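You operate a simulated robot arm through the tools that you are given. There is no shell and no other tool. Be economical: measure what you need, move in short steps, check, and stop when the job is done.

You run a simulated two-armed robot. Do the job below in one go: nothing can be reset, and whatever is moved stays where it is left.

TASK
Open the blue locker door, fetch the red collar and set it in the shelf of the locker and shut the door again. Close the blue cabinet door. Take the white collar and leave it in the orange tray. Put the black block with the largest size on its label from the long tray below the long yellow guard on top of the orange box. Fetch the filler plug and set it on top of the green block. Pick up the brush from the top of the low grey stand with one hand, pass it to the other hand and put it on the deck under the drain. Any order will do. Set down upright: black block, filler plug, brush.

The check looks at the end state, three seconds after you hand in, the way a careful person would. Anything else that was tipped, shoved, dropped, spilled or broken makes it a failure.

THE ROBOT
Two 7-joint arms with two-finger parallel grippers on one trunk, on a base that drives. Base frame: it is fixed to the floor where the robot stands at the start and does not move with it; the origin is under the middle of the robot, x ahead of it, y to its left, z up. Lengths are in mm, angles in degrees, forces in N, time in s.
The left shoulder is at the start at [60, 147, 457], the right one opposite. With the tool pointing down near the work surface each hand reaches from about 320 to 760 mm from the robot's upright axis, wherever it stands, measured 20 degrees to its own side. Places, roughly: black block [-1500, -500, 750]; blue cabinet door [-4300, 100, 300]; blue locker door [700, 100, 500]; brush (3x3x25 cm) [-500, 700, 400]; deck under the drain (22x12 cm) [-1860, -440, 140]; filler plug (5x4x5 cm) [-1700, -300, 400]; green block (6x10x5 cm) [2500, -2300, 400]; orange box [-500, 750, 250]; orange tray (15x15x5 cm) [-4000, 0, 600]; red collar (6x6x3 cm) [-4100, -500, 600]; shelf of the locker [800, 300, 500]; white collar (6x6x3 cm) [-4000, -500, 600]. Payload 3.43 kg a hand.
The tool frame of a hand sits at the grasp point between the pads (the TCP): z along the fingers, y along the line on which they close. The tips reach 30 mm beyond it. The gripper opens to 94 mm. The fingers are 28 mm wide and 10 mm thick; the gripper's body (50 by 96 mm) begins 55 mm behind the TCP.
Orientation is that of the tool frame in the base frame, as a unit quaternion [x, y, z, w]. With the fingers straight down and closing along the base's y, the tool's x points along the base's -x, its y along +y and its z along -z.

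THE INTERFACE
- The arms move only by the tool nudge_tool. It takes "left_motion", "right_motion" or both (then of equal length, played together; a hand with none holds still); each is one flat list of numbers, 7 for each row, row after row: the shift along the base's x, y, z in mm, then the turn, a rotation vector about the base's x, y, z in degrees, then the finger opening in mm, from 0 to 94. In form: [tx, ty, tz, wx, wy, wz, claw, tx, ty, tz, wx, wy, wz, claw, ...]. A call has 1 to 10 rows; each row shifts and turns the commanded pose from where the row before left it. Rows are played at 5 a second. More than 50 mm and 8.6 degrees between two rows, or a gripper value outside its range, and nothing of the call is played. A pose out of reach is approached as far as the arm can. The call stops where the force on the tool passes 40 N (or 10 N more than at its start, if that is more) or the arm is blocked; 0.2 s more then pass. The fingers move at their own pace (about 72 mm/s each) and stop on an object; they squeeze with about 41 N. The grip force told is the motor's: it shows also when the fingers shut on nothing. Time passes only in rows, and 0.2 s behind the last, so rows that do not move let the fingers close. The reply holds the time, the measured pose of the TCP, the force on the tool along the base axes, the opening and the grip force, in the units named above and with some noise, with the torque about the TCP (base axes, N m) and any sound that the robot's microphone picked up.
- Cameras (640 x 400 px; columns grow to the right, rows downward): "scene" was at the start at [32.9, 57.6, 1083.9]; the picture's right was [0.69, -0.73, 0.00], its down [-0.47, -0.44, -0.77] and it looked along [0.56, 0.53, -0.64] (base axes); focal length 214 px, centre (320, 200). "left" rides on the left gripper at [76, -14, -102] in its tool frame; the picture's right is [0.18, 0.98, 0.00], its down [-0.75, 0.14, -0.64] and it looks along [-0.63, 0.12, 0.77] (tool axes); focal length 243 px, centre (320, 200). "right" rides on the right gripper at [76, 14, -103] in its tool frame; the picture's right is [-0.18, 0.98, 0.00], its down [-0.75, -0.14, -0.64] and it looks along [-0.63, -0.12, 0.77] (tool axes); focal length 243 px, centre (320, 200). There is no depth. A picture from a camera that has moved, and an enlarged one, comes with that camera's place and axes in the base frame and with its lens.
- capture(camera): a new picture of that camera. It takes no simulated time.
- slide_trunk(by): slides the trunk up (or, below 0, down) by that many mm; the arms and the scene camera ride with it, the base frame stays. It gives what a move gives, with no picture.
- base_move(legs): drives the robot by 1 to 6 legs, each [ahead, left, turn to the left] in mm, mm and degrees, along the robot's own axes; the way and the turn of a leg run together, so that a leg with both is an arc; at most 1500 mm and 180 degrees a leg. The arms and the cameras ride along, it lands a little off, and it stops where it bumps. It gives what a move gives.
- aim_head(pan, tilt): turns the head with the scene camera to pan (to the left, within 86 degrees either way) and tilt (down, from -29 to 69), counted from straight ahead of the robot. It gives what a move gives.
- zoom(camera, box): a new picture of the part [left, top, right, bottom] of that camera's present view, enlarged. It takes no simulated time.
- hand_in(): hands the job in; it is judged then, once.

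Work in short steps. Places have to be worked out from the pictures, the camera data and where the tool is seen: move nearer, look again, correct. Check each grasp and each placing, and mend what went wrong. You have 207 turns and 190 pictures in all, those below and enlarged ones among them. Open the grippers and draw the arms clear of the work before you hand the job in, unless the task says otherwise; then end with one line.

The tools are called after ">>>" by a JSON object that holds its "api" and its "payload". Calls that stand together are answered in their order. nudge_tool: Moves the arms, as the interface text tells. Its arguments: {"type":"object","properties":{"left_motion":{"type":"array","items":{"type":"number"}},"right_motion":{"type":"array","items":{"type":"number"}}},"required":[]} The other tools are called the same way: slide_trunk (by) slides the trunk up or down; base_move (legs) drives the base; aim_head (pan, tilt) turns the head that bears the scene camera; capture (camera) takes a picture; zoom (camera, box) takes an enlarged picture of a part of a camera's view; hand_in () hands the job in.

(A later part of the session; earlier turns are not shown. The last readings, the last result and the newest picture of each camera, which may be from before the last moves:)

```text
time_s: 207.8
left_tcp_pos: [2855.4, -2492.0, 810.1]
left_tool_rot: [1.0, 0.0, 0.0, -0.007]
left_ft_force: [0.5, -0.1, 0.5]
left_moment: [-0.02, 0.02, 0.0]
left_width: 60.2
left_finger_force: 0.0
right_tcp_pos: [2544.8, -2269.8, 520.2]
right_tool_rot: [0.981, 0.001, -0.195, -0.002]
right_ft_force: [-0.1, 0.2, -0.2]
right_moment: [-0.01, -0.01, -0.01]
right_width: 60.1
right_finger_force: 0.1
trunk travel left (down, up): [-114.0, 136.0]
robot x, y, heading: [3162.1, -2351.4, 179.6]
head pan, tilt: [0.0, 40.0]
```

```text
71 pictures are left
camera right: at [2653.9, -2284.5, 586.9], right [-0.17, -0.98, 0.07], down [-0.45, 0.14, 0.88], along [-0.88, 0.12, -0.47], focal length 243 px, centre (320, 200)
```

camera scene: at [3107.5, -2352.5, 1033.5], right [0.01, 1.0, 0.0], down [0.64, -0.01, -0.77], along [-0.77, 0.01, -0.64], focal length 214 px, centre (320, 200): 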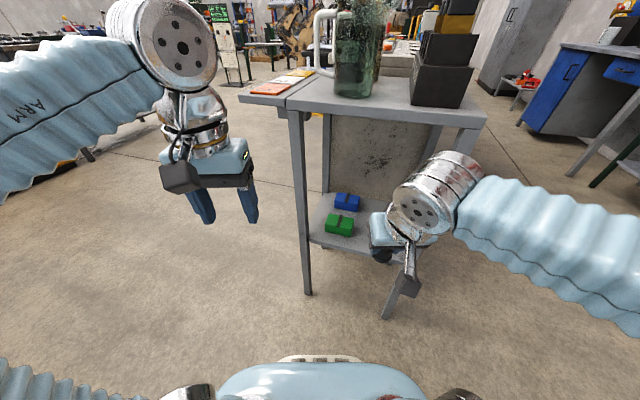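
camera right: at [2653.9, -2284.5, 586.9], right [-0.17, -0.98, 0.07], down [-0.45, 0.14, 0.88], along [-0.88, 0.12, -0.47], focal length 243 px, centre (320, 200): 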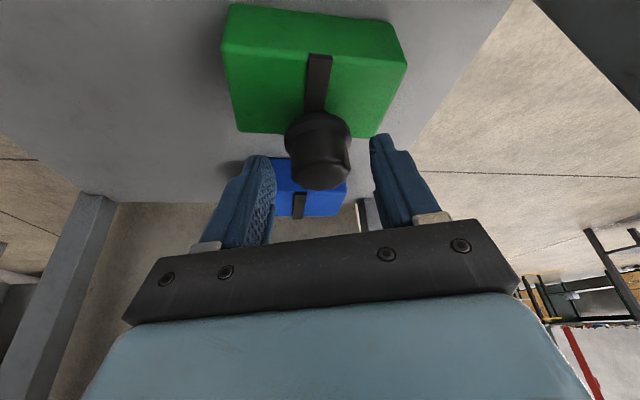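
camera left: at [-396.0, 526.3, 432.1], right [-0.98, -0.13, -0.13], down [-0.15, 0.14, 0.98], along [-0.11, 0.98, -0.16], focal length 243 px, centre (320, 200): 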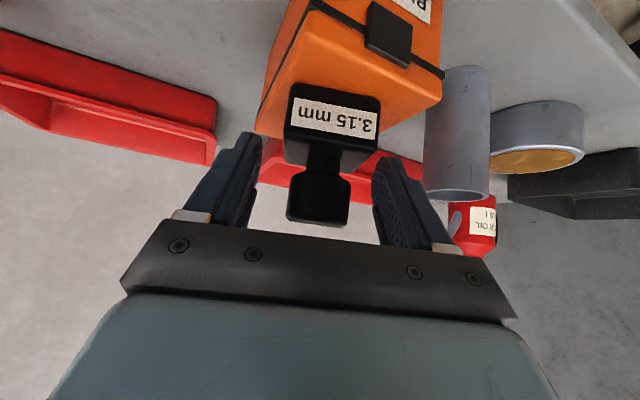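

The plug stands freely. Withdraw the hand up and back, and check.

>>> {"api": "nudge_tool", "payload": {"right_motion": [8, 0, 25, 0, 0, 0, 60, 14, 0, 35, 0, 0, 0, 60, 25, 0, 25, 0, 0, 0, 60, 40, 0, 10, 0, 0, 0, 60, 45, 0, 10, 0, 0, 0, 60, 45, 0, 10, 0, 0, 0, 60, 45, 5, 20, 0, 0, 0, 60, 40, 10, 25, 0, 0, 0, 60]}}

>>> {"api": "zoom", "payload": {"camera": "scene", "box": [290, 170, 410, 250]}}

```text
time_s: 209.6
left_tcp_pos: [2856.4, -2491.4, 809.2]
left_tool_rot: [1.0, -0.001, -0.001, -0.007]
left_ft_force: [-0.5, 0.0, -0.2]
left_moment: [-0.01, -0.02, 0.0]
left_width: 60.1
left_finger_force: 0.1
right_tcp_pos: [2805.1, -2254.9, 682.2]
right_tool_rot: [0.981, 0.0, -0.194, -0.002]
right_ft_force: [-0.9, -0.3, -0.8]
right_moment: [0.01, -0.02, 0.02]
right_width: 59.9
right_finger_force: 0.1
trunk travel left (down, up): [-114.0, 136.0]
robot x, y, heading: [3160.6, -2349.9, 179.3]
head pan, tilt: [0.0, 40.0]
```

```text
5.00 times, centred on (350, 210) of scene
camera zoom: at [3107.1, -2352.7, 1033.4], right [0.01, 1.0, 0.0], down [0.64, -0.01, -0.77], along [-0.77, 0.01, -0.64], focal length 1072 px, centre (170, 150)
```

zoom: 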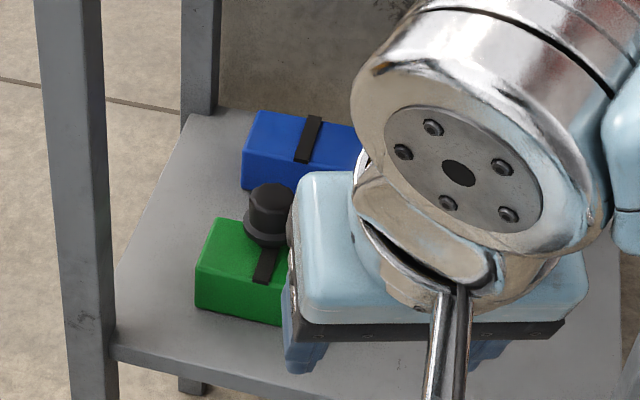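

Plug done. Now drive to the far end for the collars: back along the aisle first.

>>> {"api": "base_move", "payload": {"legs": [[0, -970, 0], [0, 0, -20.6], [1500, 0, 0], [1500, 0, 0]]}}

>>> {"api": "aim_head", "payload": {"pan": 0, "tilt": 15}}

>>> {"api": "capture", "payload": {"camera": "scene"}}

```text
time_s: 229.9
left_tcp_pos: [30.7, -311.3, 810.6]
left_tool_rot: [0.984, -0.18, 0.0, -0.007]
left_ft_force: [-0.5, -0.7, 0.0]
left_moment: [0.0, 0.01, 0.02]
left_width: 60.0
left_finger_force: 0.1
right_tcp_pos: [66.2, -71.9, 681.4]
right_tool_rot: [0.965, -0.176, -0.191, -0.037]
right_ft_force: [0.0, -0.3, -0.1]
right_moment: [0.0, 0.01, 0.01]
right_width: 60.3
right_finger_force: 0.0
trunk travel left (down, up): [-114.0, 136.0]
robot x, y, heading: [363.9, -292.8, 158.4]
head pan, tilt: [0.0, 40.0]
```

```text
time_s: 230.8
left_tcp_pos: [29.3, -313.0, 809.6]
left_tool_rot: [0.984, -0.18, 0.001, -0.007]
left_ft_force: [0.2, 0.0, 0.2]
left_moment: [0.02, 0.01, -0.03]
left_width: 59.9
left_finger_force: 0.0
right_tcp_pos: [66.1, -73.0, 681.6]
right_tool_rot: [0.965, -0.176, -0.191, -0.036]
right_ft_force: [0.4, 0.8, 0.4]
right_moment: [-0.03, 0.0, 0.0]
right_width: 59.7
right_finger_force: 0.1
trunk travel left (down, up): [-114.0, 136.0]
robot x, y, heading: [362.2, -290.9, 158.6]
head pan, tilt: [0.0, 15.0]
```

```text
69 pictures are left
camera scene: at [306.9, -268.0, 1072.9], right [0.37, 0.93, 0.0], down [0.24, -0.1, -0.97], along [-0.9, 0.35, -0.26], focal length 214 px, centre (320, 200)
```

scene: 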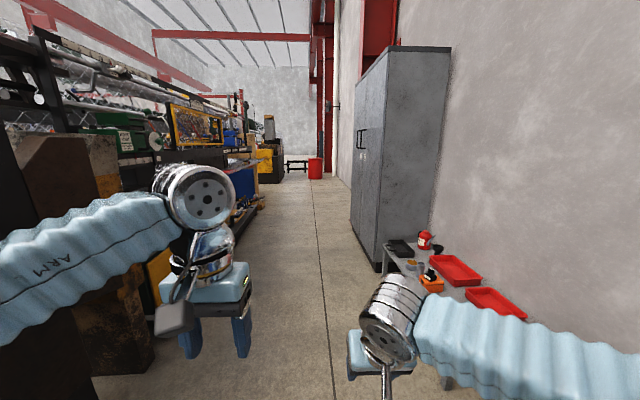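

Clear aisle. Turn slightly left and drive 3 m down the aisle, then look.

>>> {"api": "base_move", "payload": {"legs": [[0, 0, 5], [1500, 0, 0], [1500, 0, 0]]}}

>>> {"api": "aim_head", "payload": {"pan": 30, "tilt": 15}}

>>> {"api": "capture", "payload": {"camera": "scene"}}

```text
time_s: 245.8
left_tcp_pos: [-2869.2, 490.4, 809.0]
left_tool_rot: [0.991, -0.134, 0.001, -0.007]
left_ft_force: [1.7, -0.8, -0.5]
left_moment: [0.01, 0.0, 0.02]
left_width: 59.9
left_finger_force: 0.0
right_tcp_pos: [-2856.3, 729.7, 682.1]
right_tool_rot: [0.972, -0.13, -0.192, -0.027]
right_ft_force: [0.2, 0.2, 0.0]
right_moment: [0.01, 0.04, 0.02]
right_width: 59.8
right_finger_force: 0.0
trunk travel left (down, up): [-114.0, 136.0]
robot x, y, heading: [-2537.8, 540.9, 163.9]
head pan, tilt: [0.0, 15.0]
```

```text
time_s: 246.8
left_tcp_pos: [-2871.2, 489.3, 810.4]
left_tool_rot: [0.991, -0.134, 0.0, -0.006]
left_ft_force: [0.2, 0.0, -0.6]
left_moment: [-0.01, -0.03, 0.02]
left_width: 59.9
left_finger_force: 0.0
right_tcp_pos: [-2855.8, 731.0, 681.3]
right_tool_rot: [0.972, -0.13, -0.193, -0.027]
right_ft_force: [0.1, -0.1, -0.5]
right_moment: [0.04, 0.01, 0.02]
right_width: 60.0
right_finger_force: 0.0
trunk travel left (down, up): [-114.0, 136.0]
robot x, y, heading: [-2535.3, 537.7, 164.0]
head pan, tilt: [30.0, 15.0]
```

```text
68 pictures are left
camera scene: at [-2598.8, 511.4, 1073.0], right [-0.24, 0.97, 0.0], down [0.25, 0.06, -0.97], along [-0.94, -0.23, -0.26], focal length 214 px, centre (320, 200)
```

scene: 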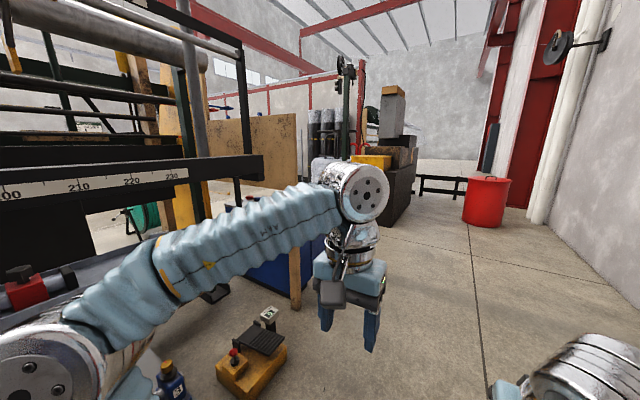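

Drive 700 further and look left.

>>> {"api": "base_move", "payload": {"legs": [[750, 0, 0]]}}

>>> {"api": "aim_head", "payload": {"pan": 60, "tilt": 15}}

>>> {"api": "capture", "payload": {"camera": "scene"}}

```text
time_s: 250.9
left_tcp_pos: [-3595.5, 700.4, 809.4]
left_tool_rot: [0.991, -0.136, -0.001, -0.007]
left_ft_force: [0.1, -0.8, 0.1]
left_moment: [0.03, -0.03, -0.03]
left_width: 59.7
left_finger_force: 0.1
right_tcp_pos: [-3580.6, 942.3, 681.6]
right_tool_rot: [0.972, -0.132, -0.192, -0.027]
right_ft_force: [0.4, 0.6, -0.4]
right_moment: [0.01, -0.02, -0.01]
right_width: 60.1
right_finger_force: 0.0
trunk travel left (down, up): [-114.0, 136.0]
robot x, y, heading: [-3261.8, 755.4, 163.9]
head pan, tilt: [30.0, 15.0]
```

```text
time_s: 251.8
left_tcp_pos: [-3594.8, 699.0, 809.6]
left_tool_rot: [0.991, -0.136, 0.0, -0.007]
left_ft_force: [-1.2, 0.2, 0.0]
left_moment: [0.02, -0.03, 0.02]
left_width: 60.3
left_finger_force: 0.2
right_tcp_pos: [-3580.1, 941.4, 680.5]
right_tool_rot: [0.972, -0.132, -0.192, -0.028]
right_ft_force: [1.3, -0.4, 0.8]
right_moment: [0.0, 0.02, -0.03]
right_width: 60.2
right_finger_force: 0.0
trunk travel left (down, up): [-114.0, 136.0]
robot x, y, heading: [-3260.5, 747.8, 163.7]
head pan, tilt: [60.0, 15.0]
```

```text
67 pictures are left
camera scene: at [-3300.8, 679.2, 1073.0], right [-0.69, 0.72, 0.0], down [0.19, 0.18, -0.97], along [-0.7, -0.67, -0.26], focal length 214 px, centre (320, 200)
```

scene: 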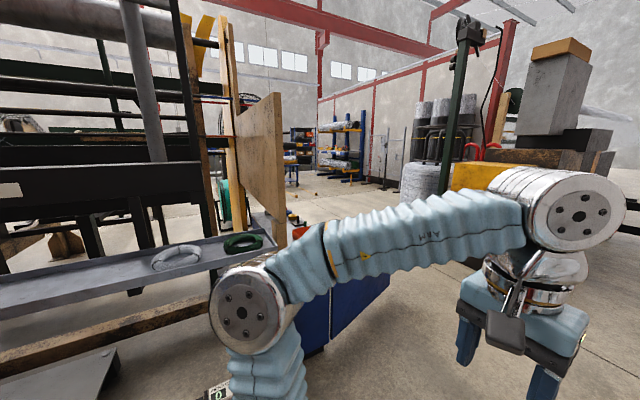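

Turn left 60° to face the blue cabinet.

>>> {"api": "base_move", "payload": {"legs": [[0, 0, 65]]}}

>>> {"api": "aim_head", "payload": {"pan": 0, "tilt": 25}}

>>> {"api": "capture", "payload": {"camera": "scene"}}

```text
time_s: 255.1
left_tcp_pos: [-3351.5, 427.9, 810.0]
left_tool_rot: [0.906, 0.424, -0.004, -0.006]
left_ft_force: [-0.2, 0.0, -0.5]
left_moment: [-0.02, -0.02, 0.0]
left_width: 60.0
left_finger_force: 0.0
right_tcp_pos: [-3565.6, 542.0, 682.0]
right_tool_rot: [0.888, 0.416, -0.176, 0.081]
right_ft_force: [0.0, -0.5, 0.4]
right_moment: [-0.03, -0.01, -0.02]
right_width: 60.0
right_finger_force: 0.0
trunk travel left (down, up): [-114.0, 136.0]
robot x, y, heading: [-3261.0, 751.7, -130.4]
head pan, tilt: [60.0, 15.0]
```

```text
time_s: 256.4
left_tcp_pos: [-3352.4, 428.7, 810.6]
left_tool_rot: [0.906, 0.424, -0.004, -0.005]
left_ft_force: [1.1, 0.3, -0.1]
left_moment: [0.02, -0.04, 0.01]
left_width: 59.9
left_finger_force: 0.2
right_tcp_pos: [-3567.0, 541.4, 683.1]
right_tool_rot: [0.888, 0.417, -0.176, 0.081]
right_ft_force: [-0.1, -0.1, -0.1]
right_moment: [0.0, -0.01, 0.01]
right_width: 60.1
right_finger_force: 0.0
trunk travel left (down, up): [-114.0, 136.0]
robot x, y, heading: [-3266.4, 754.1, -130.3]
head pan, tilt: [0.0, 25.0]
```

```text
66 pictures are left
camera scene: at [-3302.4, 704.8, 1056.8], right [-0.76, 0.65, 0.0], down [0.27, 0.32, -0.91], along [-0.59, -0.69, -0.42], focal length 214 px, centre (320, 200)
```

scene: 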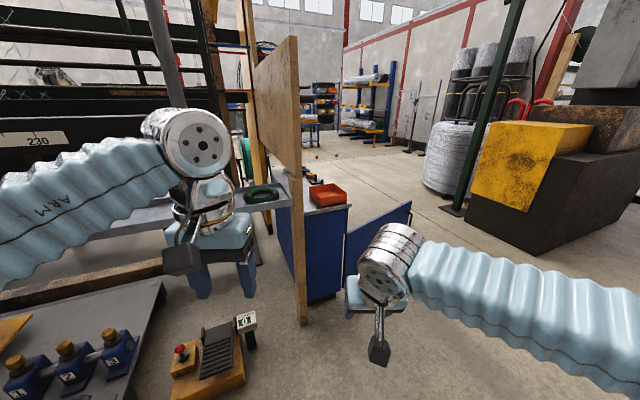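

The cabinet's front faces away (west), door open ~100° at hinge (-4059,79). I go around: turn right, drive past, then look from the west side.

>>> {"api": "base_move", "payload": {"legs": [[0, 0, -60], [1500, 0, 0], [0, 0, 100], [450, 0, 0]]}}

>>> {"api": "aim_head", "payload": {"pan": 45, "tilt": 25}}

>>> {"api": "capture", "payload": {"camera": "scene"}}

```text
time_s: 273.0
left_tcp_pos: [-4585.9, 269.4, 810.0]
left_tool_rot: [0.7, 0.714, -0.006, -0.004]
left_ft_force: [0.4, -0.3, -0.3]
left_moment: [0.01, 0.01, -0.02]
left_width: 60.1
left_finger_force: 0.1
right_tcp_pos: [-4821.5, 213.8, 682.4]
right_tool_rot: [0.685, 0.702, -0.137, 0.138]
right_ft_force: [0.9, 0.0, -0.3]
right_moment: [-0.01, 0.02, 0.0]
right_width: 60.2
right_finger_force: 0.0
trunk travel left (down, up): [-114.0, 136.0]
robot x, y, heading: [-4731.1, 571.3, -89.5]
head pan, tilt: [0.0, 25.0]
```

```text
time_s: 274.2
left_tcp_pos: [-4585.3, 269.5, 810.4]
left_tool_rot: [0.699, 0.715, -0.006, -0.005]
left_ft_force: [0.1, -0.4, -0.1]
left_moment: [0.03, 0.01, 0.02]
left_width: 60.0
left_finger_force: 0.0
right_tcp_pos: [-4820.7, 214.0, 682.4]
right_tool_rot: [0.685, 0.702, -0.137, 0.138]
right_ft_force: [0.3, -0.7, 0.2]
right_moment: [-0.01, -0.03, 0.03]
right_width: 59.8
right_finger_force: 0.1
trunk travel left (down, up): [-114.0, 136.0]
robot x, y, heading: [-4732.3, 569.4, -89.8]
head pan, tilt: [45.0, 25.0]
```

```text
65 pictures are left
camera scene: at [-4665.9, 536.2, 1056.8], right [-0.7, -0.71, 0.0], down [-0.3, 0.3, -0.91], along [0.65, -0.64, -0.42], focal length 214 px, centre (320, 200)
```

scene: 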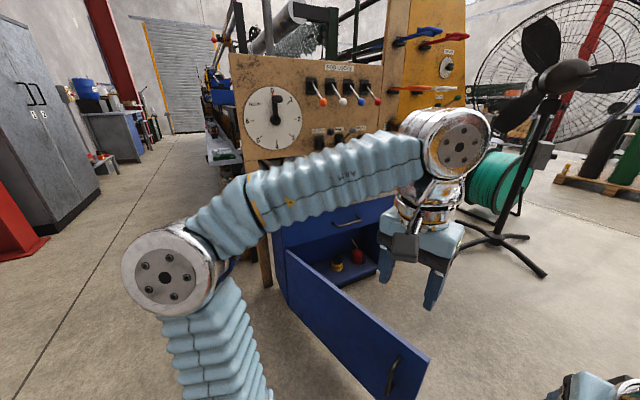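

Now I see the front: door hinged at about (-4016,114), tip at about (-4620,105), z 90–475. I'll push it shut with the left hand: close fingers, lower the hand to z≈420 north of the door.

>>> {"api": "nudge_tool", "payload": {"left_motion": [0, 5, -45, 0, 0, 0, 0, 0, 5, -45, 0, 0, 0, 0, 0, 0, -45, 0, 0, 0, 0, 0, 0, -45, 0, 0, 0, 0, 0, 0, -45, 0, 0, 0, 0, 0, 0, -45, 0, 0, 0, 0, 0, 0, -45, 0, 0, 0, 0, 0, 0, -45, 0, 0, 0, 0, 0, 0, -30, 0, 0, 0, 0]}}

>>> {"api": "aim_head", "payload": {"pan": 35, "tilt": 35}}

>>> {"api": "capture", "payload": {"camera": "scene"}}

```text
time_s: 276.2
left_tcp_pos: [-4587.3, 268.8, 421.0]
left_tool_rot: [0.7, 0.714, -0.005, -0.004]
left_ft_force: [1.0, -0.4, -0.2]
left_moment: [-0.02, 0.02, -0.01]
left_width: 0.1
left_finger_force: 32.7
left hand out of reach, approached as far as the arm can: row 9
right_tcp_pos: [-4821.7, 213.9, 682.5]
right_tool_rot: [0.686, 0.702, -0.137, 0.137]
right_ft_force: [0.0, 0.9, 0.4]
right_moment: [-0.04, 0.02, 0.02]
right_width: 60.1
right_finger_force: 0.1
trunk travel left (down, up): [-114.0, 136.0]
robot x, y, heading: [-4733.1, 573.8, -89.6]
head pan, tilt: [45.0, 25.0]
```

```text
time_s: 276.9
left_tcp_pos: [-4588.7, 268.0, 422.6]
left_tool_rot: [0.7, 0.714, -0.004, -0.004]
left_ft_force: [-0.8, -0.4, 0.1]
left_moment: [0.02, 0.02, -0.01]
left_width: 0.0
left_finger_force: 32.6
right_tcp_pos: [-4820.7, 213.3, 682.1]
right_tool_rot: [0.685, 0.702, -0.136, 0.138]
right_ft_force: [-1.1, 0.0, 0.3]
right_moment: [0.0, -0.02, 0.02]
right_width: 60.1
right_finger_force: 0.0
trunk travel left (down, up): [-114.0, 136.0]
robot x, y, heading: [-4733.7, 573.6, -89.5]
head pan, tilt: [35.0, 35.0]
```

```text
64 pictures are left
camera scene: at [-4680.4, 529.2, 1041.0], right [-0.81, -0.58, 0.0], down [-0.33, 0.47, -0.82], along [0.48, -0.67, -0.57], focal length 214 px, centre (320, 200)
```

scene: 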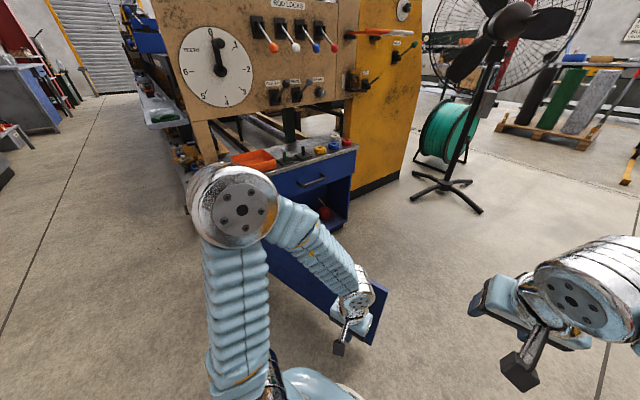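

Sidestep left 110 for a contact well inside the tip, then drive ahead to push the door.

>>> {"api": "base_move", "payload": {"legs": [[0, 110, 0], [260, 0, 0]]}}

>>> {"api": "capture", "payload": {"camera": "scene"}}

```text
time_s: 279.5
left_tcp_pos: [-4475.9, 10.5, 422.1]
left_tool_rot: [0.698, 0.716, -0.005, -0.005]
left_ft_force: [-0.4, 0.3, 0.9]
left_moment: [0.03, 0.02, 0.0]
left_width: 0.1
left_finger_force: 32.9
right_tcp_pos: [-4708.9, -45.3, 682.0]
right_tool_rot: [0.685, 0.702, -0.138, 0.138]
right_ft_force: [-0.2, -0.3, 0.3]
right_moment: [0.02, 0.02, 0.02]
right_width: 60.1
right_finger_force: 0.1
trunk travel left (down, up): [-114.0, 136.0]
robot x, y, heading: [-4620.5, 312.8, -89.4]
head pan, tilt: [35.0, 35.0]
```

```text
63 pictures are left
camera scene: at [-4568.5, 271.1, 1041.0], right [-0.81, -0.58, 0.0], down [-0.33, 0.47, -0.82], along [0.48, -0.67, -0.57], focal length 214 px, centre (320, 200)
```

scene: 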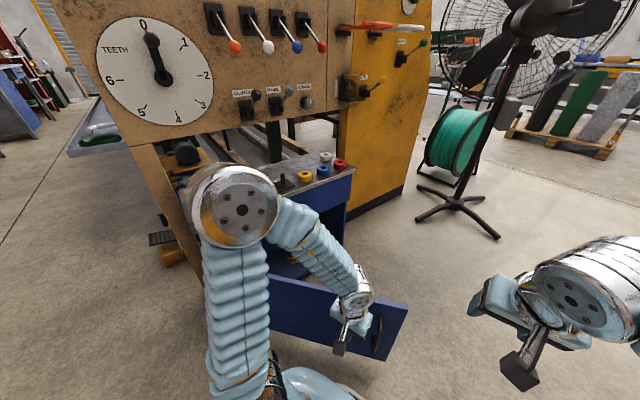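

Continue pushing: ahead 160 more.

>>> {"api": "base_move", "payload": {"legs": [[160, 0, 0]]}}

>>> {"api": "capture", "payload": {"camera": "scene"}}

```text
time_s: 280.9
left_tcp_pos: [-4474.0, -149.1, 423.3]
left_tool_rot: [0.7, 0.714, -0.004, -0.004]
left_ft_force: [-0.2, -0.5, -0.1]
left_moment: [-0.04, -0.01, 0.0]
left_width: 0.0
left_finger_force: 32.8
right_tcp_pos: [-4706.9, -205.5, 681.2]
right_tool_rot: [0.685, 0.702, -0.137, 0.138]
right_ft_force: [0.1, 0.4, -0.1]
right_moment: [0.02, 0.01, 0.0]
right_width: 60.0
right_finger_force: 0.0
trunk travel left (down, up): [-114.0, 136.0]
robot x, y, heading: [-4617.4, 156.9, -89.2]
head pan, tilt: [35.0, 35.0]
```

```text
62 pictures are left
camera scene: at [-4566.8, 110.3, 1041.0], right [-0.81, -0.58, 0.0], down [-0.33, 0.47, -0.82], along [0.48, -0.67, -0.57], focal length 214 px, centre (320, 200)
```

scene: 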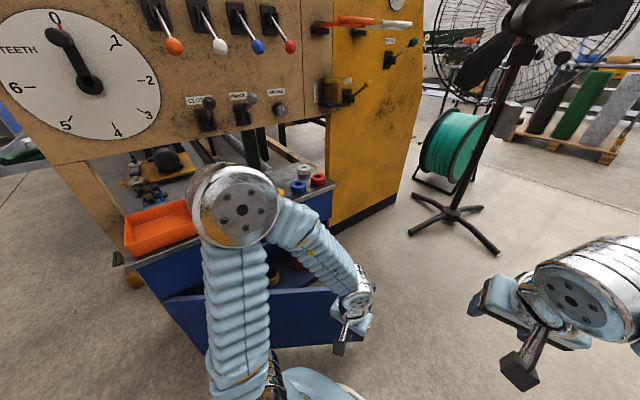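

The door is following. Now I sweep the left hand along the arc by arm motion.

>>> {"api": "nudge_tool", "payload": {"left_motion": [33, -30, 0, 0, 0, 0, 0, 35, -28, 0, 0, 0, 0, 0, 36, -26, 0, 0, 0, 0, 0, 38, -22, 0, 0, 0, 0, 0, 38, -18, 0, 0, 0, 0, 0]}}

>>> {"api": "capture", "payload": {"camera": "scene"}}

```text
time_s: 282.1
left_tcp_pos: [-4295.9, -274.1, 421.5]
left_tool_rot: [0.7, 0.714, -0.004, -0.004]
left_ft_force: [0.2, 1.4, 0.0]
left_moment: [0.03, 0.01, 0.01]
left_width: 0.0
left_finger_force: 32.9
right_tcp_pos: [-4707.5, -205.6, 682.4]
right_tool_rot: [0.685, 0.702, -0.137, 0.138]
right_ft_force: [-0.6, -0.6, -0.4]
right_moment: [-0.02, -0.01, 0.01]
right_width: 60.0
right_finger_force: 0.1
trunk travel left (down, up): [-114.0, 136.0]
robot x, y, heading: [-4618.1, 154.6, -89.6]
head pan, tilt: [35.0, 35.0]
```

```text
61 pictures are left
camera scene: at [-4567.0, 110.4, 1041.0], right [-0.81, -0.58, 0.0], down [-0.33, 0.47, -0.82], along [0.48, -0.67, -0.57], focal length 214 px, centre (320, 200)
```

scene: 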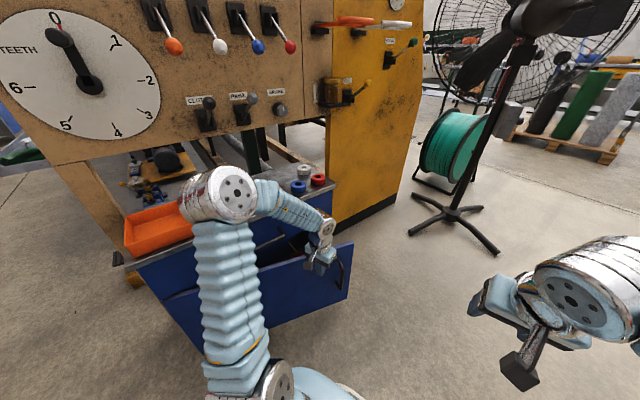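

Continue the arc to close.

>>> {"api": "nudge_tool", "payload": {"left_motion": [35, -14, 0, 0, 0, 0, 0, 32, -12, 0, 0, 0, 0, 0, 30, -11, 0, 0, 0, 0, 0, 25, -9, 0, 0, 0, 0, 0, 20, -7, 0, 0, 0, 0, 0]}}

>>> {"api": "capture", "payload": {"camera": "scene"}}

```text
time_s: 283.1
left_tcp_pos: [-4192.1, -313.0, 421.2]
left_tool_rot: [0.701, 0.714, -0.004, -0.01]
left_ft_force: [-6.2, 4.0, 1.4]
left_moment: [-0.43, -0.86, 0.01]
left_width: 0.1
left_finger_force: 33.6
right_tcp_pos: [-4708.0, -204.5, 681.9]
right_tool_rot: [0.685, 0.702, -0.137, 0.138]
right_ft_force: [-0.2, -0.4, -0.1]
right_moment: [-0.02, 0.0, 0.02]
right_width: 60.0
right_finger_force: 0.0
trunk travel left (down, up): [-114.0, 136.0]
robot x, y, heading: [-4617.2, 151.8, -89.2]
head pan, tilt: [35.0, 35.0]
stopped in row 4 (left hand): the force on the tool passed its limit at 70 N (the readings are from after the stop); the commanded pose is now the measured one
```

```text
60 pictures are left
camera scene: at [-4567.3, 110.7, 1041.1], right [-0.81, -0.58, 0.0], down [-0.33, 0.47, -0.82], along [0.48, -0.67, -0.57], focal length 214 px, centre (320, 200)
```

scene: 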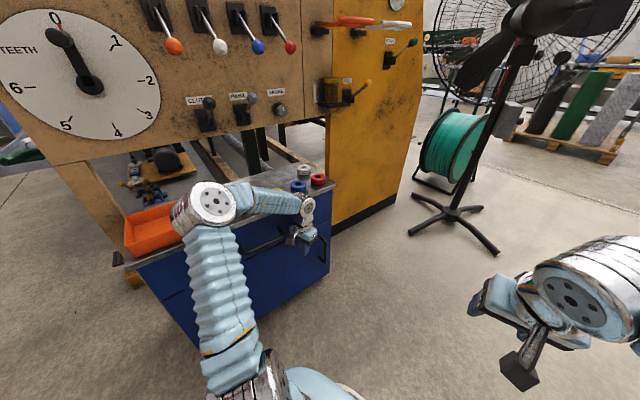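

The door appears shut. Withdraw the hand west and up, and check.

>>> {"api": "nudge_tool", "payload": {"left_motion": [-40, 15, 0, 0, 0, 0, 20, -40, 15, 0, 0, 0, 0, 40, -40, 15, 0, 0, 0, 0, 60, -30, 15, 35, 0, 0, 0, 60, -20, 15, 40, 0, 0, 0, 60, -20, 15, 40, 0, 0, 0, 60, -20, 15, 40, 0, 0, 0, 60, 0, 0, 45, 0, 0, 0, 60, 0, 0, 45, 0, 0, 0, 60, 0, 0, 45, 0, 0, 0, 60]}}

>>> {"api": "capture", "payload": {"camera": "scene"}}

>>> {"api": "zoom", "payload": {"camera": "scene", "box": [100, 140, 360, 340]}}

```text
time_s: 285.3
left_tcp_pos: [-4401.8, -209.2, 711.9]
left_tool_rot: [0.701, 0.713, -0.004, -0.012]
left_ft_force: [-0.2, 0.5, -0.1]
left_moment: [-0.01, -0.01, -0.01]
left_width: 60.0
left_finger_force: 0.2
right_tcp_pos: [-4707.0, -206.7, 681.8]
right_tool_rot: [0.685, 0.702, -0.137, 0.137]
right_ft_force: [0.5, 0.3, 0.6]
right_moment: [0.0, 0.0, -0.01]
right_width: 60.2
right_finger_force: 0.1
trunk travel left (down, up): [-114.0, 136.0]
robot x, y, heading: [-4619.6, 151.6, -89.4]
head pan, tilt: [35.0, 35.0]
```

```text
59 pictures are left
camera scene: at [-4566.8, 110.3, 1040.9], right [-0.81, -0.58, 0.0], down [-0.33, 0.47, -0.82], along [0.48, -0.67, -0.57], focal length 214 px, centre (320, 200)
```

scene: 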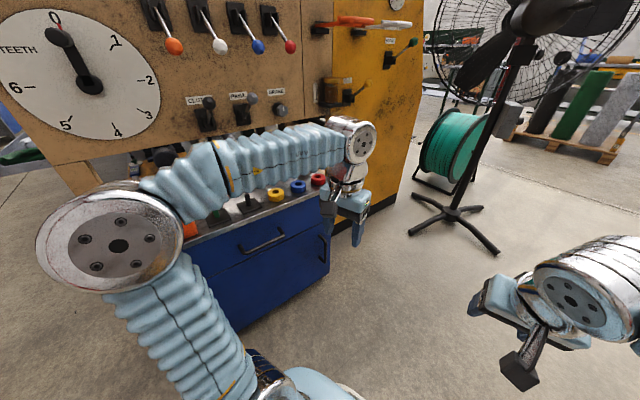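

```text
2.00 times, centred on (230, 240) of scene
camera zoom: at [-4566.8, 110.3, 1040.9], right [-0.81, -0.58, 0.0], down [-0.33, 0.47, -0.82], along [0.48, -0.67, -0.57], focal length 429 px, centre (500, 120)
```

zoom: 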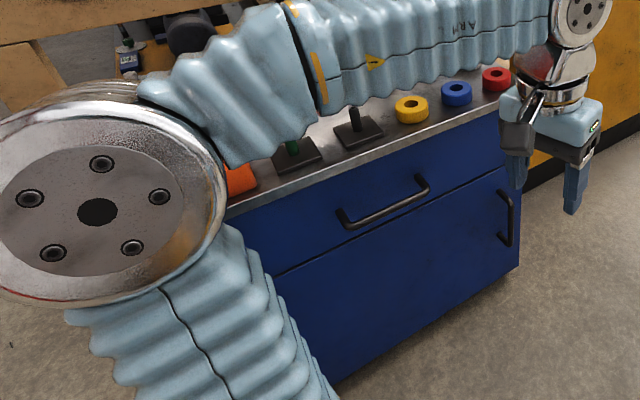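

The door is shut. Now turn to face the cabinet squarely (heading ≈-20°) and position in front of the top.

>>> {"api": "base_move", "payload": {"legs": [[0, 0, 69], [90, -199, 0]]}}

>>> {"api": "aim_head", "payload": {"pan": 0, "tilt": 40}}

>>> {"api": "capture", "payload": {"camera": "scene"}}

```text
time_s: 290.0
left_tcp_pos: [-4189.6, 4.1, 711.6]
left_tool_rot: [0.177, 0.984, -0.01, -0.006]
left_ft_force: [0.5, 0.3, 0.7]
left_moment: [-0.01, 0.05, 0.01]
left_width: 60.0
left_finger_force: 0.1
right_tcp_pos: [-4303.9, -278.9, 682.1]
right_tool_rot: [0.171, 0.966, -0.035, 0.191]
right_ft_force: [0.3, 0.3, 0.1]
right_moment: [-0.01, 0.02, 0.02]
right_width: 59.9
right_finger_force: 0.0
trunk travel left (down, up): [-114.0, 136.0]
robot x, y, heading: [-4606.8, -65.7, -21.0]
head pan, tilt: [35.0, 35.0]
```

```text
time_s: 291.0
left_tcp_pos: [-4189.0, 4.8, 710.6]
left_tool_rot: [0.178, 0.984, -0.01, -0.006]
left_ft_force: [-0.4, 0.4, 0.1]
left_moment: [0.02, 0.0, 0.02]
left_width: 60.0
left_finger_force: 0.1
right_tcp_pos: [-4304.4, -279.1, 682.6]
right_tool_rot: [0.171, 0.966, -0.036, 0.191]
right_ft_force: [0.4, 0.1, 0.1]
right_moment: [-0.02, 0.02, -0.03]
right_width: 60.2
right_finger_force: 0.1
trunk travel left (down, up): [-114.0, 136.0]
robot x, y, heading: [-4607.4, -66.4, -20.9]
head pan, tilt: [0.0, 40.0]
```

```text
57 pictures are left
camera scene: at [-4553.1, -86.4, 1033.5], right [-0.36, -0.93, 0.0], down [-0.6, 0.23, -0.77], along [0.72, -0.27, -0.64], focal length 214 px, centre (320, 200)
```

scene: 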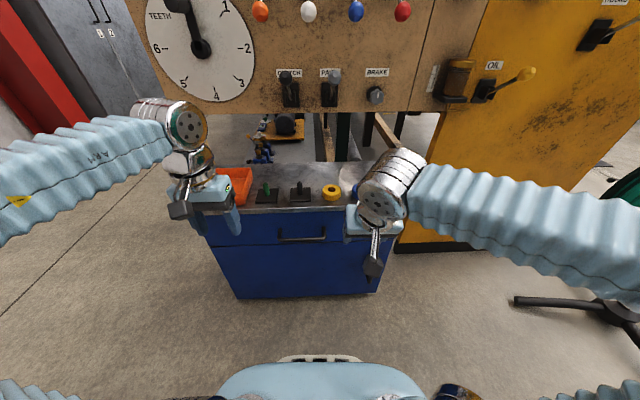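

I check the collars with the right hand camera.

>>> {"api": "capture", "payload": {"camera": "right"}}

```text
56 pictures are left
camera right: at [-4401.5, -228.6, 747.6], right [0.5, 0.86, 0.07], down [0.38, -0.29, 0.88], along [0.78, -0.41, -0.47], focal length 243 px, centre (320, 200)
```

right: 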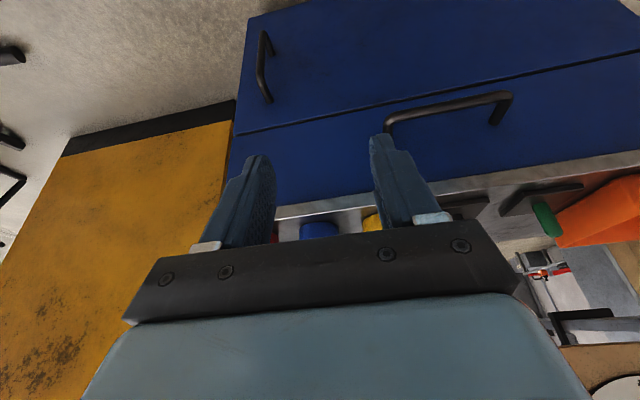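

Collars estimated: white (-4012,-543), red (-4113,-507), top z≈600. I raise the right hand and bring it nearer for a look.

>>> {"api": "nudge_tool", "payload": {"right_motion": [0, 0, 40, 0, 0, 0, 90, 0, 0, 40, 0, 0, 0, 90, 0, -20, 30, 0, 0, 0, 90, 10, -45, 0, 0, 0, 0, 90, 20, -42, 0, 0, 0, 0, 90, 20, -42, 0, 0, 0, 0, 90, 20, -42, 0, 0, 0, 0, 90]}}

>>> {"api": "capture", "payload": {"camera": "right"}}

>>> {"api": "zoom", "payload": {"camera": "scene", "box": [200, 140, 420, 260]}}

```text
time_s: 292.6
left_tcp_pos: [-4189.3, 4.1, 710.2]
left_tool_rot: [0.177, 0.984, -0.01, -0.007]
left_ft_force: [-0.4, 0.2, 0.5]
left_moment: [-0.01, 0.0, 0.0]
left_width: 59.9
left_finger_force: 0.0
right_tcp_pos: [-4234.8, -470.6, 791.5]
right_tool_rot: [0.169, 0.966, -0.035, 0.191]
right_ft_force: [0.8, 0.5, 0.4]
right_moment: [-0.03, -0.01, -0.02]
right_width: 90.1
right_finger_force: 0.0
trunk travel left (down, up): [-114.0, 136.0]
robot x, y, heading: [-4604.0, -68.4, -20.9]
head pan, tilt: [0.0, 40.0]
```

```text
55 pictures are left
camera right: at [-4331.4, -419.5, 857.3], right [0.5, 0.87, 0.07], down [0.38, -0.28, 0.88], along [0.78, -0.41, -0.47], focal length 243 px, centre (320, 200)
```

right: 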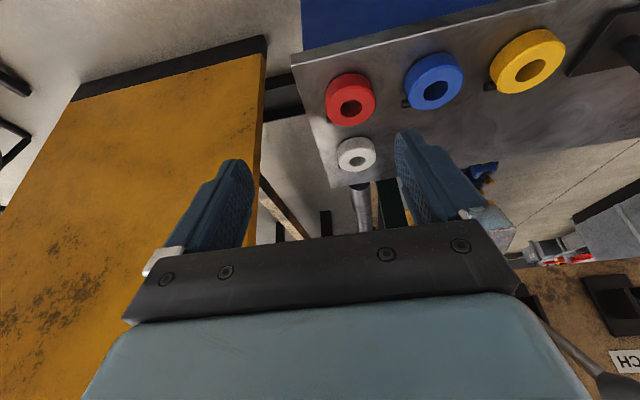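

```text
2.91 times, centred on (310, 200) of scene
camera zoom: at [-4553.3, -86.2, 1033.4], right [-0.36, -0.93, 0.0], down [-0.6, 0.23, -0.77], along [0.72, -0.27, -0.64], focal length 624 px, centre (349, 200)
```

zoom: 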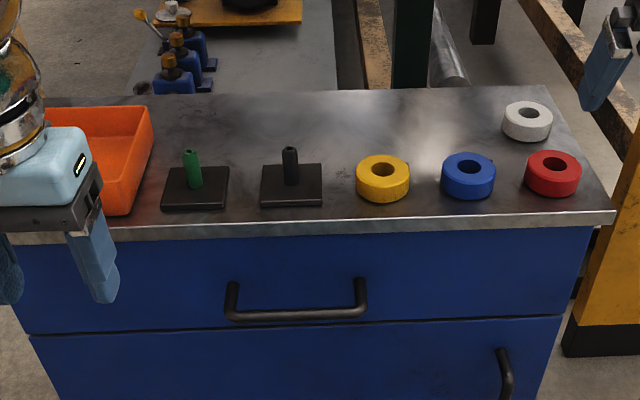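

Clear view: white top ≈(-4036,-505,630), red ≈(-4135,-472,635). Move the right hand over the white collar at z≈690.

>>> {"api": "nudge_tool", "payload": {"right_motion": [40, -7, -20, 0, 0, 0, 90, 40, -7, -20, 0, 0, 0, 90, 40, -7, -20, 0, 0, 0, 90, 40, -7, -20, 0, 0, 0, 90, 39, -7, -20, 0, 0, 0, 90]}}

>>> {"api": "capture", "payload": {"camera": "right"}}

```text
time_s: 293.8
left_tcp_pos: [-4189.3, 3.4, 710.9]
left_tool_rot: [0.177, 0.984, -0.01, -0.006]
left_ft_force: [-0.2, -0.1, -0.1]
left_moment: [-0.05, -0.02, -0.02]
left_width: 59.7
left_finger_force: 0.0
right_tcp_pos: [-4035.9, -506.3, 691.4]
right_tool_rot: [0.171, 0.966, -0.035, 0.193]
right_ft_force: [-0.3, 0.0, 0.5]
right_moment: [0.01, 0.03, 0.0]
right_width: 90.0
right_finger_force: 0.1
trunk travel left (down, up): [-114.0, 136.0]
robot x, y, heading: [-4602.9, -65.8, -21.0]
head pan, tilt: [0.0, 40.0]
```

```text
53 pictures are left
camera right: at [-4132.6, -455.1, 757.5], right [0.5, 0.86, 0.07], down [0.38, -0.29, 0.88], along [0.78, -0.41, -0.47], focal length 243 px, centre (320, 200)
```

right: 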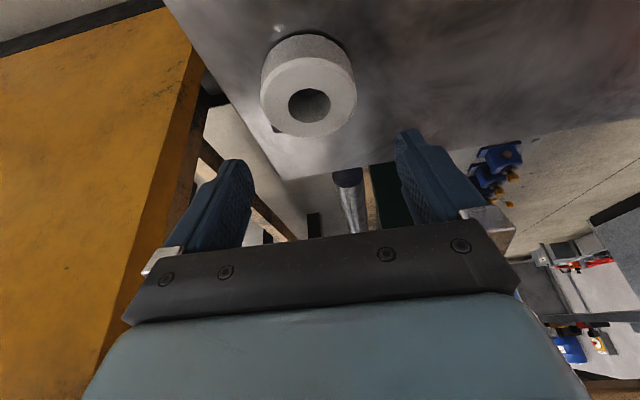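

On target. Descend to z≈640 and close.

>>> {"api": "nudge_tool", "payload": {"right_motion": [0, 0, -26, 0, 0, 0, 90, 0, 0, -25, 0, 0, 0, 90, 0, 0, 0, 0, 0, 0, 0, 0, 0, 0, 0, 0, 0, 0, 0, 0, 0, 0, 0, 0, 0]}}

>>> {"api": "nudge_tool", "payload": {"right_motion": [0, 0, 25, 0, 0, 0, 0, 0, 0, 40, 0, 0, 0, 0, -20, 7, 40, 0, 0, 0, 0]}}

>>> {"api": "capture", "payload": {"camera": "right"}}

```text
time_s: 294.5
left_tcp_pos: [-4189.9, 4.5, 711.9]
left_tool_rot: [0.177, 0.984, -0.01, -0.005]
left_ft_force: [-1.3, 0.9, 0.3]
left_moment: [0.0, 0.02, 0.02]
left_width: 60.1
left_finger_force: 0.0
right_tcp_pos: [-4033.8, -506.7, 653.1]
right_tool_rot: [0.171, 0.963, -0.036, 0.204]
right_ft_force: [1.5, 1.4, 6.9]
right_moment: [0.0, 0.29, -0.04]
right_width: 58.4
right_finger_force: 10.7
trunk travel left (down, up): [-114.0, 136.0]
robot x, y, heading: [-4606.5, -64.6, -21.0]
head pan, tilt: [0.0, 40.0]
stopped in row 3 (right hand): the force on the tool passed its limit at 47 N (the readings are from after the stop); the commanded pose is now the measured one
```

```text
time_s: 295.3
left_tcp_pos: [-4188.9, 3.1, 710.8]
left_tool_rot: [0.177, 0.984, -0.009, -0.006]
left_ft_force: [0.1, 0.8, 0.2]
left_moment: [-0.04, -0.03, -0.02]
left_width: 59.9
left_finger_force: 0.0
right_tcp_pos: [-4053.9, -500.5, 753.6]
right_tool_rot: [0.17, 0.964, -0.034, 0.2]
right_ft_force: [0.3, 0.5, -2.5]
right_moment: [-0.01, 0.01, 0.01]
right_width: 53.8
right_finger_force: 41.2
trunk travel left (down, up): [-114.0, 136.0]
robot x, y, heading: [-4609.4, -64.1, -20.5]
head pan, tilt: [0.0, 40.0]
```

```text
52 pictures are left
camera right: at [-4152.4, -449.5, 817.0], right [0.5, 0.87, 0.07], down [0.36, -0.28, 0.89], along [0.79, -0.41, -0.45], focal length 243 px, centre (320, 200)
```

right: 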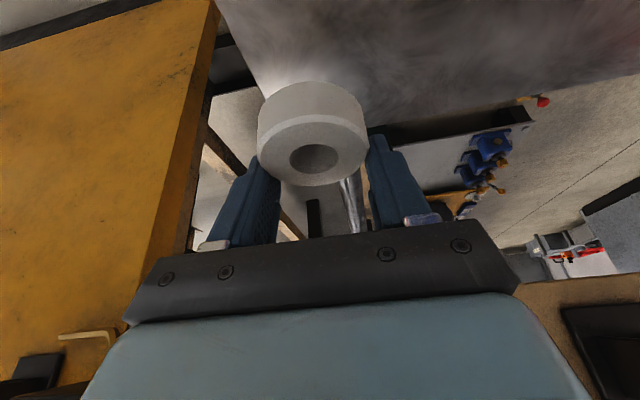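

The white collar is held. Retract both hands ~110 mm, then sidestep left 340 to bring the tray in front of the right hand.

>>> {"api": "nudge_tool", "payload": {"right_motion": [-35, 13, 15, 0, 0, 0, 0, -35, 13, 15, 0, 0, 0, 0, -30, 12, 0, 0, 0, 0, 0], "left_motion": [-40, 15, 15, 0, 0, 0, 60, -40, 15, 15, 0, 0, 0, 60, -40, 15, 0, 0, 0, 0, 60]}}

>>> {"api": "base_move", "payload": {"legs": [[0, 340, 0]]}}

>>> {"api": "capture", "payload": {"camera": "scene"}}

>>> {"api": "capture", "payload": {"camera": "right"}}

```text
time_s: 296.1
left_tcp_pos: [-4308.3, 48.9, 739.2]
left_tool_rot: [0.177, 0.984, -0.008, -0.007]
left_ft_force: [-0.1, -1.1, -0.1]
left_moment: [0.04, 0.02, -0.01]
left_width: 59.9
left_finger_force: 0.0
right_tcp_pos: [-4154.1, -462.4, 783.2]
right_tool_rot: [0.17, 0.964, -0.036, 0.2]
right_ft_force: [0.4, -0.8, -2.9]
right_moment: [0.03, -0.02, -0.02]
right_width: 53.8
right_finger_force: 41.4
trunk travel left (down, up): [-114.0, 136.0]
robot x, y, heading: [-4605.6, -66.5, -20.8]
head pan, tilt: [0.0, 40.0]
```

```text
time_s: 298.3
left_tcp_pos: [-4188.4, 365.3, 739.3]
left_tool_rot: [0.176, 0.984, -0.009, -0.006]
left_ft_force: [0.5, -0.5, 0.1]
left_moment: [-0.03, 0.01, -0.01]
left_width: 59.9
left_finger_force: 0.0
right_tcp_pos: [-4032.9, -145.0, 783.8]
right_tool_rot: [0.17, 0.964, -0.035, 0.199]
right_ft_force: [-0.5, 0.6, -2.4]
right_moment: [0.0, -0.03, 0.0]
right_width: 53.7
right_finger_force: 40.9
trunk travel left (down, up): [-114.0, 136.0]
robot x, y, heading: [-4486.2, 251.1, -20.8]
head pan, tilt: [0.0, 40.0]
```

```text
51 pictures are left
camera scene: at [-4432.7, 229.9, 1033.4], right [-0.35, -0.93, 0.0], down [-0.6, 0.23, -0.77], along [0.72, -0.27, -0.64], focal length 214 px, centre (320, 200)
```

scene: 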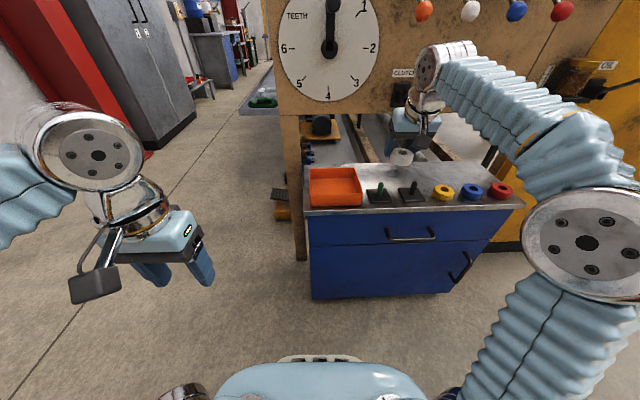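

```text
50 pictures are left
camera right: at [-4130.9, -94.5, 847.6], right [0.5, 0.87, 0.07], down [0.36, -0.28, 0.89], along [0.79, -0.41, -0.45], focal length 243 px, centre (320, 200)
```

right: 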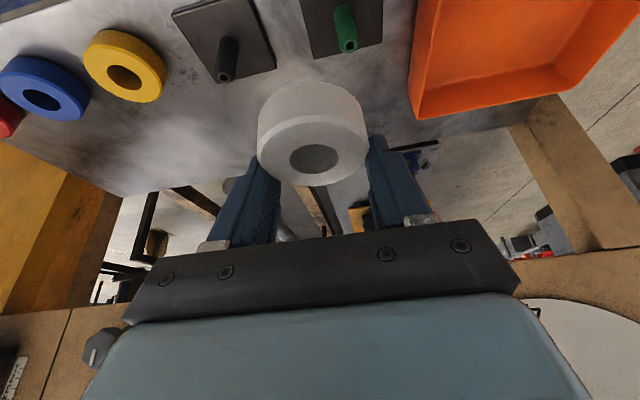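

Tray centre ≈(-3928,-5), rim z≈652. Drive ahead 50 and move the collar over the tray.

>>> {"api": "base_move", "payload": {"legs": [[50, 0, 0]]}}

>>> {"api": "nudge_tool", "payload": {"right_motion": [12, 40, 0, 0, 0, 0, 0, 13, 40, 0, 0, 0, 0, 0, 13, 40, -20, 0, 0, 0, 0, 13, 38, -25, 0, 0, 0, 0, 0, 0, -30, 0, 0, 0, 0]}}

>>> {"api": "capture", "payload": {"camera": "right"}}

>>> {"api": "zoom", "payload": {"camera": "scene", "box": [260, 100, 440, 230]}}

```text
time_s: 299.2
left_tcp_pos: [-4141.5, 347.5, 740.1]
left_tool_rot: [0.177, 0.984, -0.009, -0.006]
left_ft_force: [-0.8, -0.4, -0.7]
left_moment: [-0.02, -0.01, -0.01]
left_width: 60.0
left_finger_force: 0.2
right_tcp_pos: [-3985.7, -163.7, 783.6]
right_tool_rot: [0.171, 0.964, -0.036, 0.201]
right_ft_force: [-0.3, -0.2, -2.5]
right_moment: [0.02, -0.01, -0.01]
right_width: 53.6
right_finger_force: 41.3
trunk travel left (down, up): [-114.0, 136.0]
robot x, y, heading: [-4437.5, 235.4, -20.5]
head pan, tilt: [0.0, 40.0]
```

```text
time_s: 300.4
left_tcp_pos: [-4140.6, 348.3, 739.9]
left_tool_rot: [0.177, 0.984, -0.01, -0.007]
left_ft_force: [-0.1, -0.4, -0.2]
left_moment: [0.02, -0.03, -0.02]
left_width: 60.0
left_finger_force: 0.2
right_tcp_pos: [-3934.1, -4.4, 709.3]
right_tool_rot: [0.17, 0.964, -0.035, 0.2]
right_ft_force: [0.4, 0.5, -3.0]
right_moment: [0.03, -0.06, -0.01]
right_width: 53.9
right_finger_force: 40.8
trunk travel left (down, up): [-114.0, 136.0]
robot x, y, heading: [-4438.1, 235.0, -20.6]
head pan, tilt: [0.0, 40.0]
```

```text
49 pictures are left
camera right: at [-4032.8, 47.1, 772.6], right [0.5, 0.87, 0.07], down [0.36, -0.28, 0.89], along [0.79, -0.41, -0.45], focal length 243 px, centre (320, 200)
```

right: 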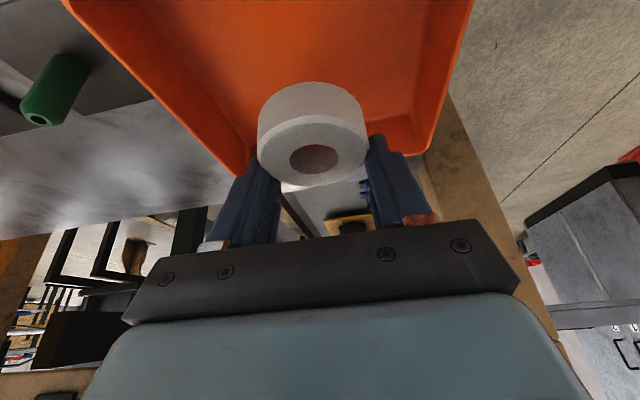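

```text
3.08 times, centred on (350, 165) of scene
camera zoom: at [-4385.7, 212.2, 1033.5], right [-0.36, -0.93, 0.0], down [-0.6, 0.23, -0.77], along [0.72, -0.27, -0.64], focal length 660 px, centre (228, 308)
```

zoom: 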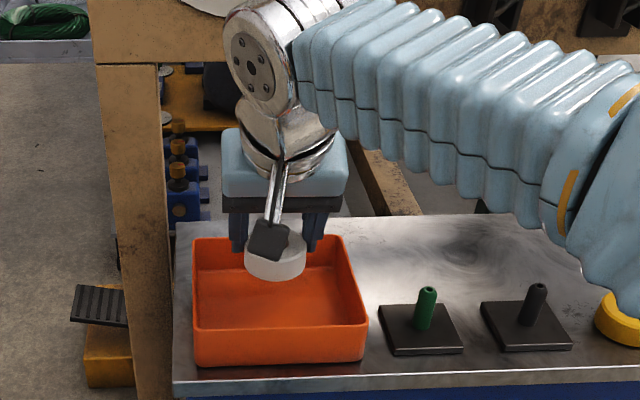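

Slight correction (-19,+11), then descend to contact with the tray floor.

>>> {"api": "nudge_tool", "payload": {"right_motion": [-10, 6, -12, 0, 0, 0, 0, -9, 5, -14, 0, 0, 0, 0, 0, 0, -12, 0, 0, 0, 0, 0, 0, -6, 0, 0, 0, 0, 0, 0, -4, 0, 0, 0, 0, 0, 0, -3, 0, 0, 0, 0, 0, 0, -3, 0, 0, 0, 0]}}

>>> {"api": "capture", "payload": {"camera": "right"}}

```text
time_s: 302.0
left_tcp_pos: [-4140.8, 347.4, 739.9]
left_tool_rot: [0.176, 0.984, -0.009, -0.006]
left_ft_force: [-0.2, 0.1, 0.2]
left_moment: [0.03, 0.0, 0.0]
left_width: 60.0
left_finger_force: 0.0
right_tcp_pos: [-3954.7, 5.2, 657.8]
right_tool_rot: [0.17, 0.964, -0.035, 0.203]
right_ft_force: [1.2, -1.3, 10.8]
right_moment: [-0.02, -0.1, 0.02]
right_width: 53.9
right_finger_force: 40.8
trunk travel left (down, up): [-114.0, 136.0]
robot x, y, heading: [-4437.9, 232.7, -20.6]
head pan, tilt: [0.0, 40.0]
```

```text
47 pictures are left
camera right: at [-4052.4, 56.8, 720.0], right [0.49, 0.87, 0.08], down [0.36, -0.28, 0.89], along [0.79, -0.41, -0.45], focal length 243 px, centre (320, 200)
```

right: 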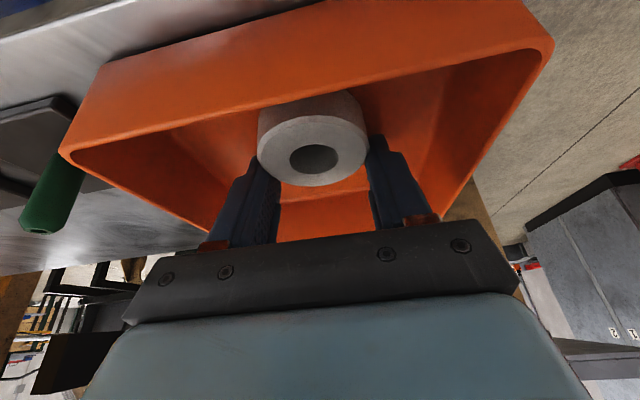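

In the tray with light contact. Release and raise.

>>> {"api": "nudge_tool", "payload": {"right_motion": [0, 0, 0, 0, 0, 0, 62, 0, 0, 0, 0, 0, 0, 70, 0, 0, 20, 0, 0, 0, 70, 0, 0, 40, 0, 0, 0, 70, -15, 5, 45, 0, 0, 0, 80, -30, 10, 30, 0, 0, 0, 90]}}

>>> {"api": "capture", "payload": {"camera": "right"}}

```text
time_s: 303.4
left_tcp_pos: [-4142.5, 347.7, 739.5]
left_tool_rot: [0.177, 0.984, -0.009, -0.006]
left_ft_force: [0.4, 0.1, 0.0]
left_moment: [0.0, 0.01, -0.01]
left_width: 59.9
left_finger_force: 0.1
right_tcp_pos: [-3998.7, 21.1, 791.6]
right_tool_rot: [0.171, 0.964, -0.037, 0.2]
right_ft_force: [0.4, 0.2, 0.0]
right_moment: [0.01, 0.05, 0.02]
right_width: 90.2
right_finger_force: 0.1
trunk travel left (down, up): [-114.0, 136.0]
robot x, y, heading: [-4436.9, 236.4, -20.8]
head pan, tilt: [0.0, 40.0]
```

```text
46 pictures are left
camera right: at [-4096.4, 71.9, 854.3], right [0.5, 0.87, 0.07], down [0.36, -0.28, 0.89], along [0.79, -0.41, -0.45], focal length 243 px, centre (320, 200)
```

right: 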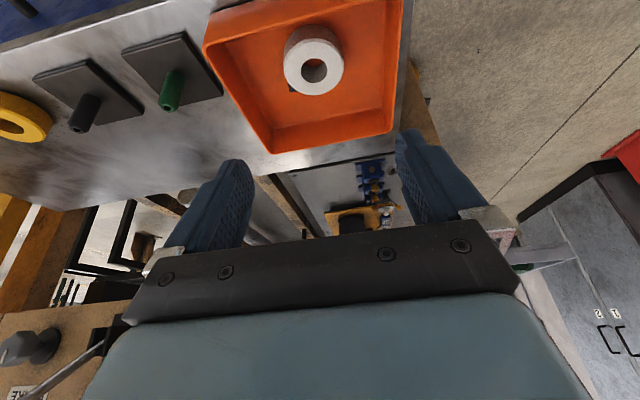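

White collar is in the tray. Sidestep back right 340 and go over the red collar.

>>> {"api": "base_move", "payload": {"legs": [[0, -340, 0]]}}

>>> {"api": "nudge_tool", "payload": {"right_motion": [-4, -44, -15, 0, 0, 0, 90, -4, -44, -15, 0, 0, 0, 90, -4, -44, -25, 0, 0, 0, 90, -4, -43, -20, 0, 0, 0, 90, 0, 0, -15, 0, 0, 0, 90]}}

>>> {"api": "capture", "payload": {"camera": "right"}}

```text
time_s: 305.7
left_tcp_pos: [-4264.4, 26.2, 740.0]
left_tool_rot: [0.176, 0.984, -0.009, -0.006]
left_ft_force: [0.9, 0.1, 0.9]
left_moment: [-0.02, -0.01, -0.03]
left_width: 60.0
left_finger_force: 0.0
right_tcp_pos: [-4119.8, -300.2, 790.2]
right_tool_rot: [0.171, 0.964, -0.036, 0.2]
right_ft_force: [0.2, -0.4, 0.0]
right_moment: [0.02, 0.0, 0.01]
right_width: 90.2
right_finger_force: 0.0
trunk travel left (down, up): [-114.0, 136.0]
robot x, y, heading: [-4558.7, -89.1, -21.4]
head pan, tilt: [0.0, 40.0]
```

```text
refused: row 3 steps farther than a row can; nothing moved
```

```text
45 pictures are left
camera right: at [-4218.7, -249.8, 854.0], right [0.5, 0.87, 0.07], down [0.36, -0.28, 0.89], along [0.79, -0.41, -0.45], focal length 243 px, centre (320, 200)
```

right: 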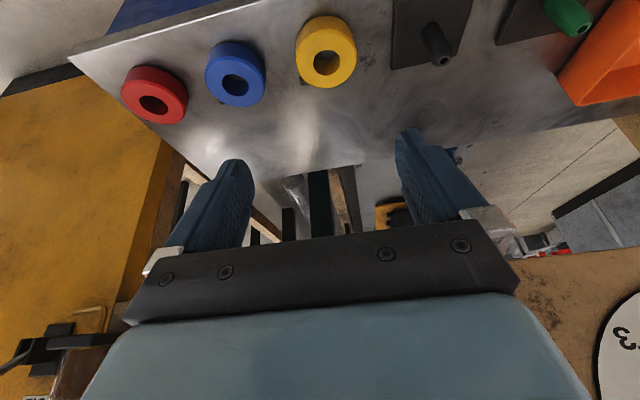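

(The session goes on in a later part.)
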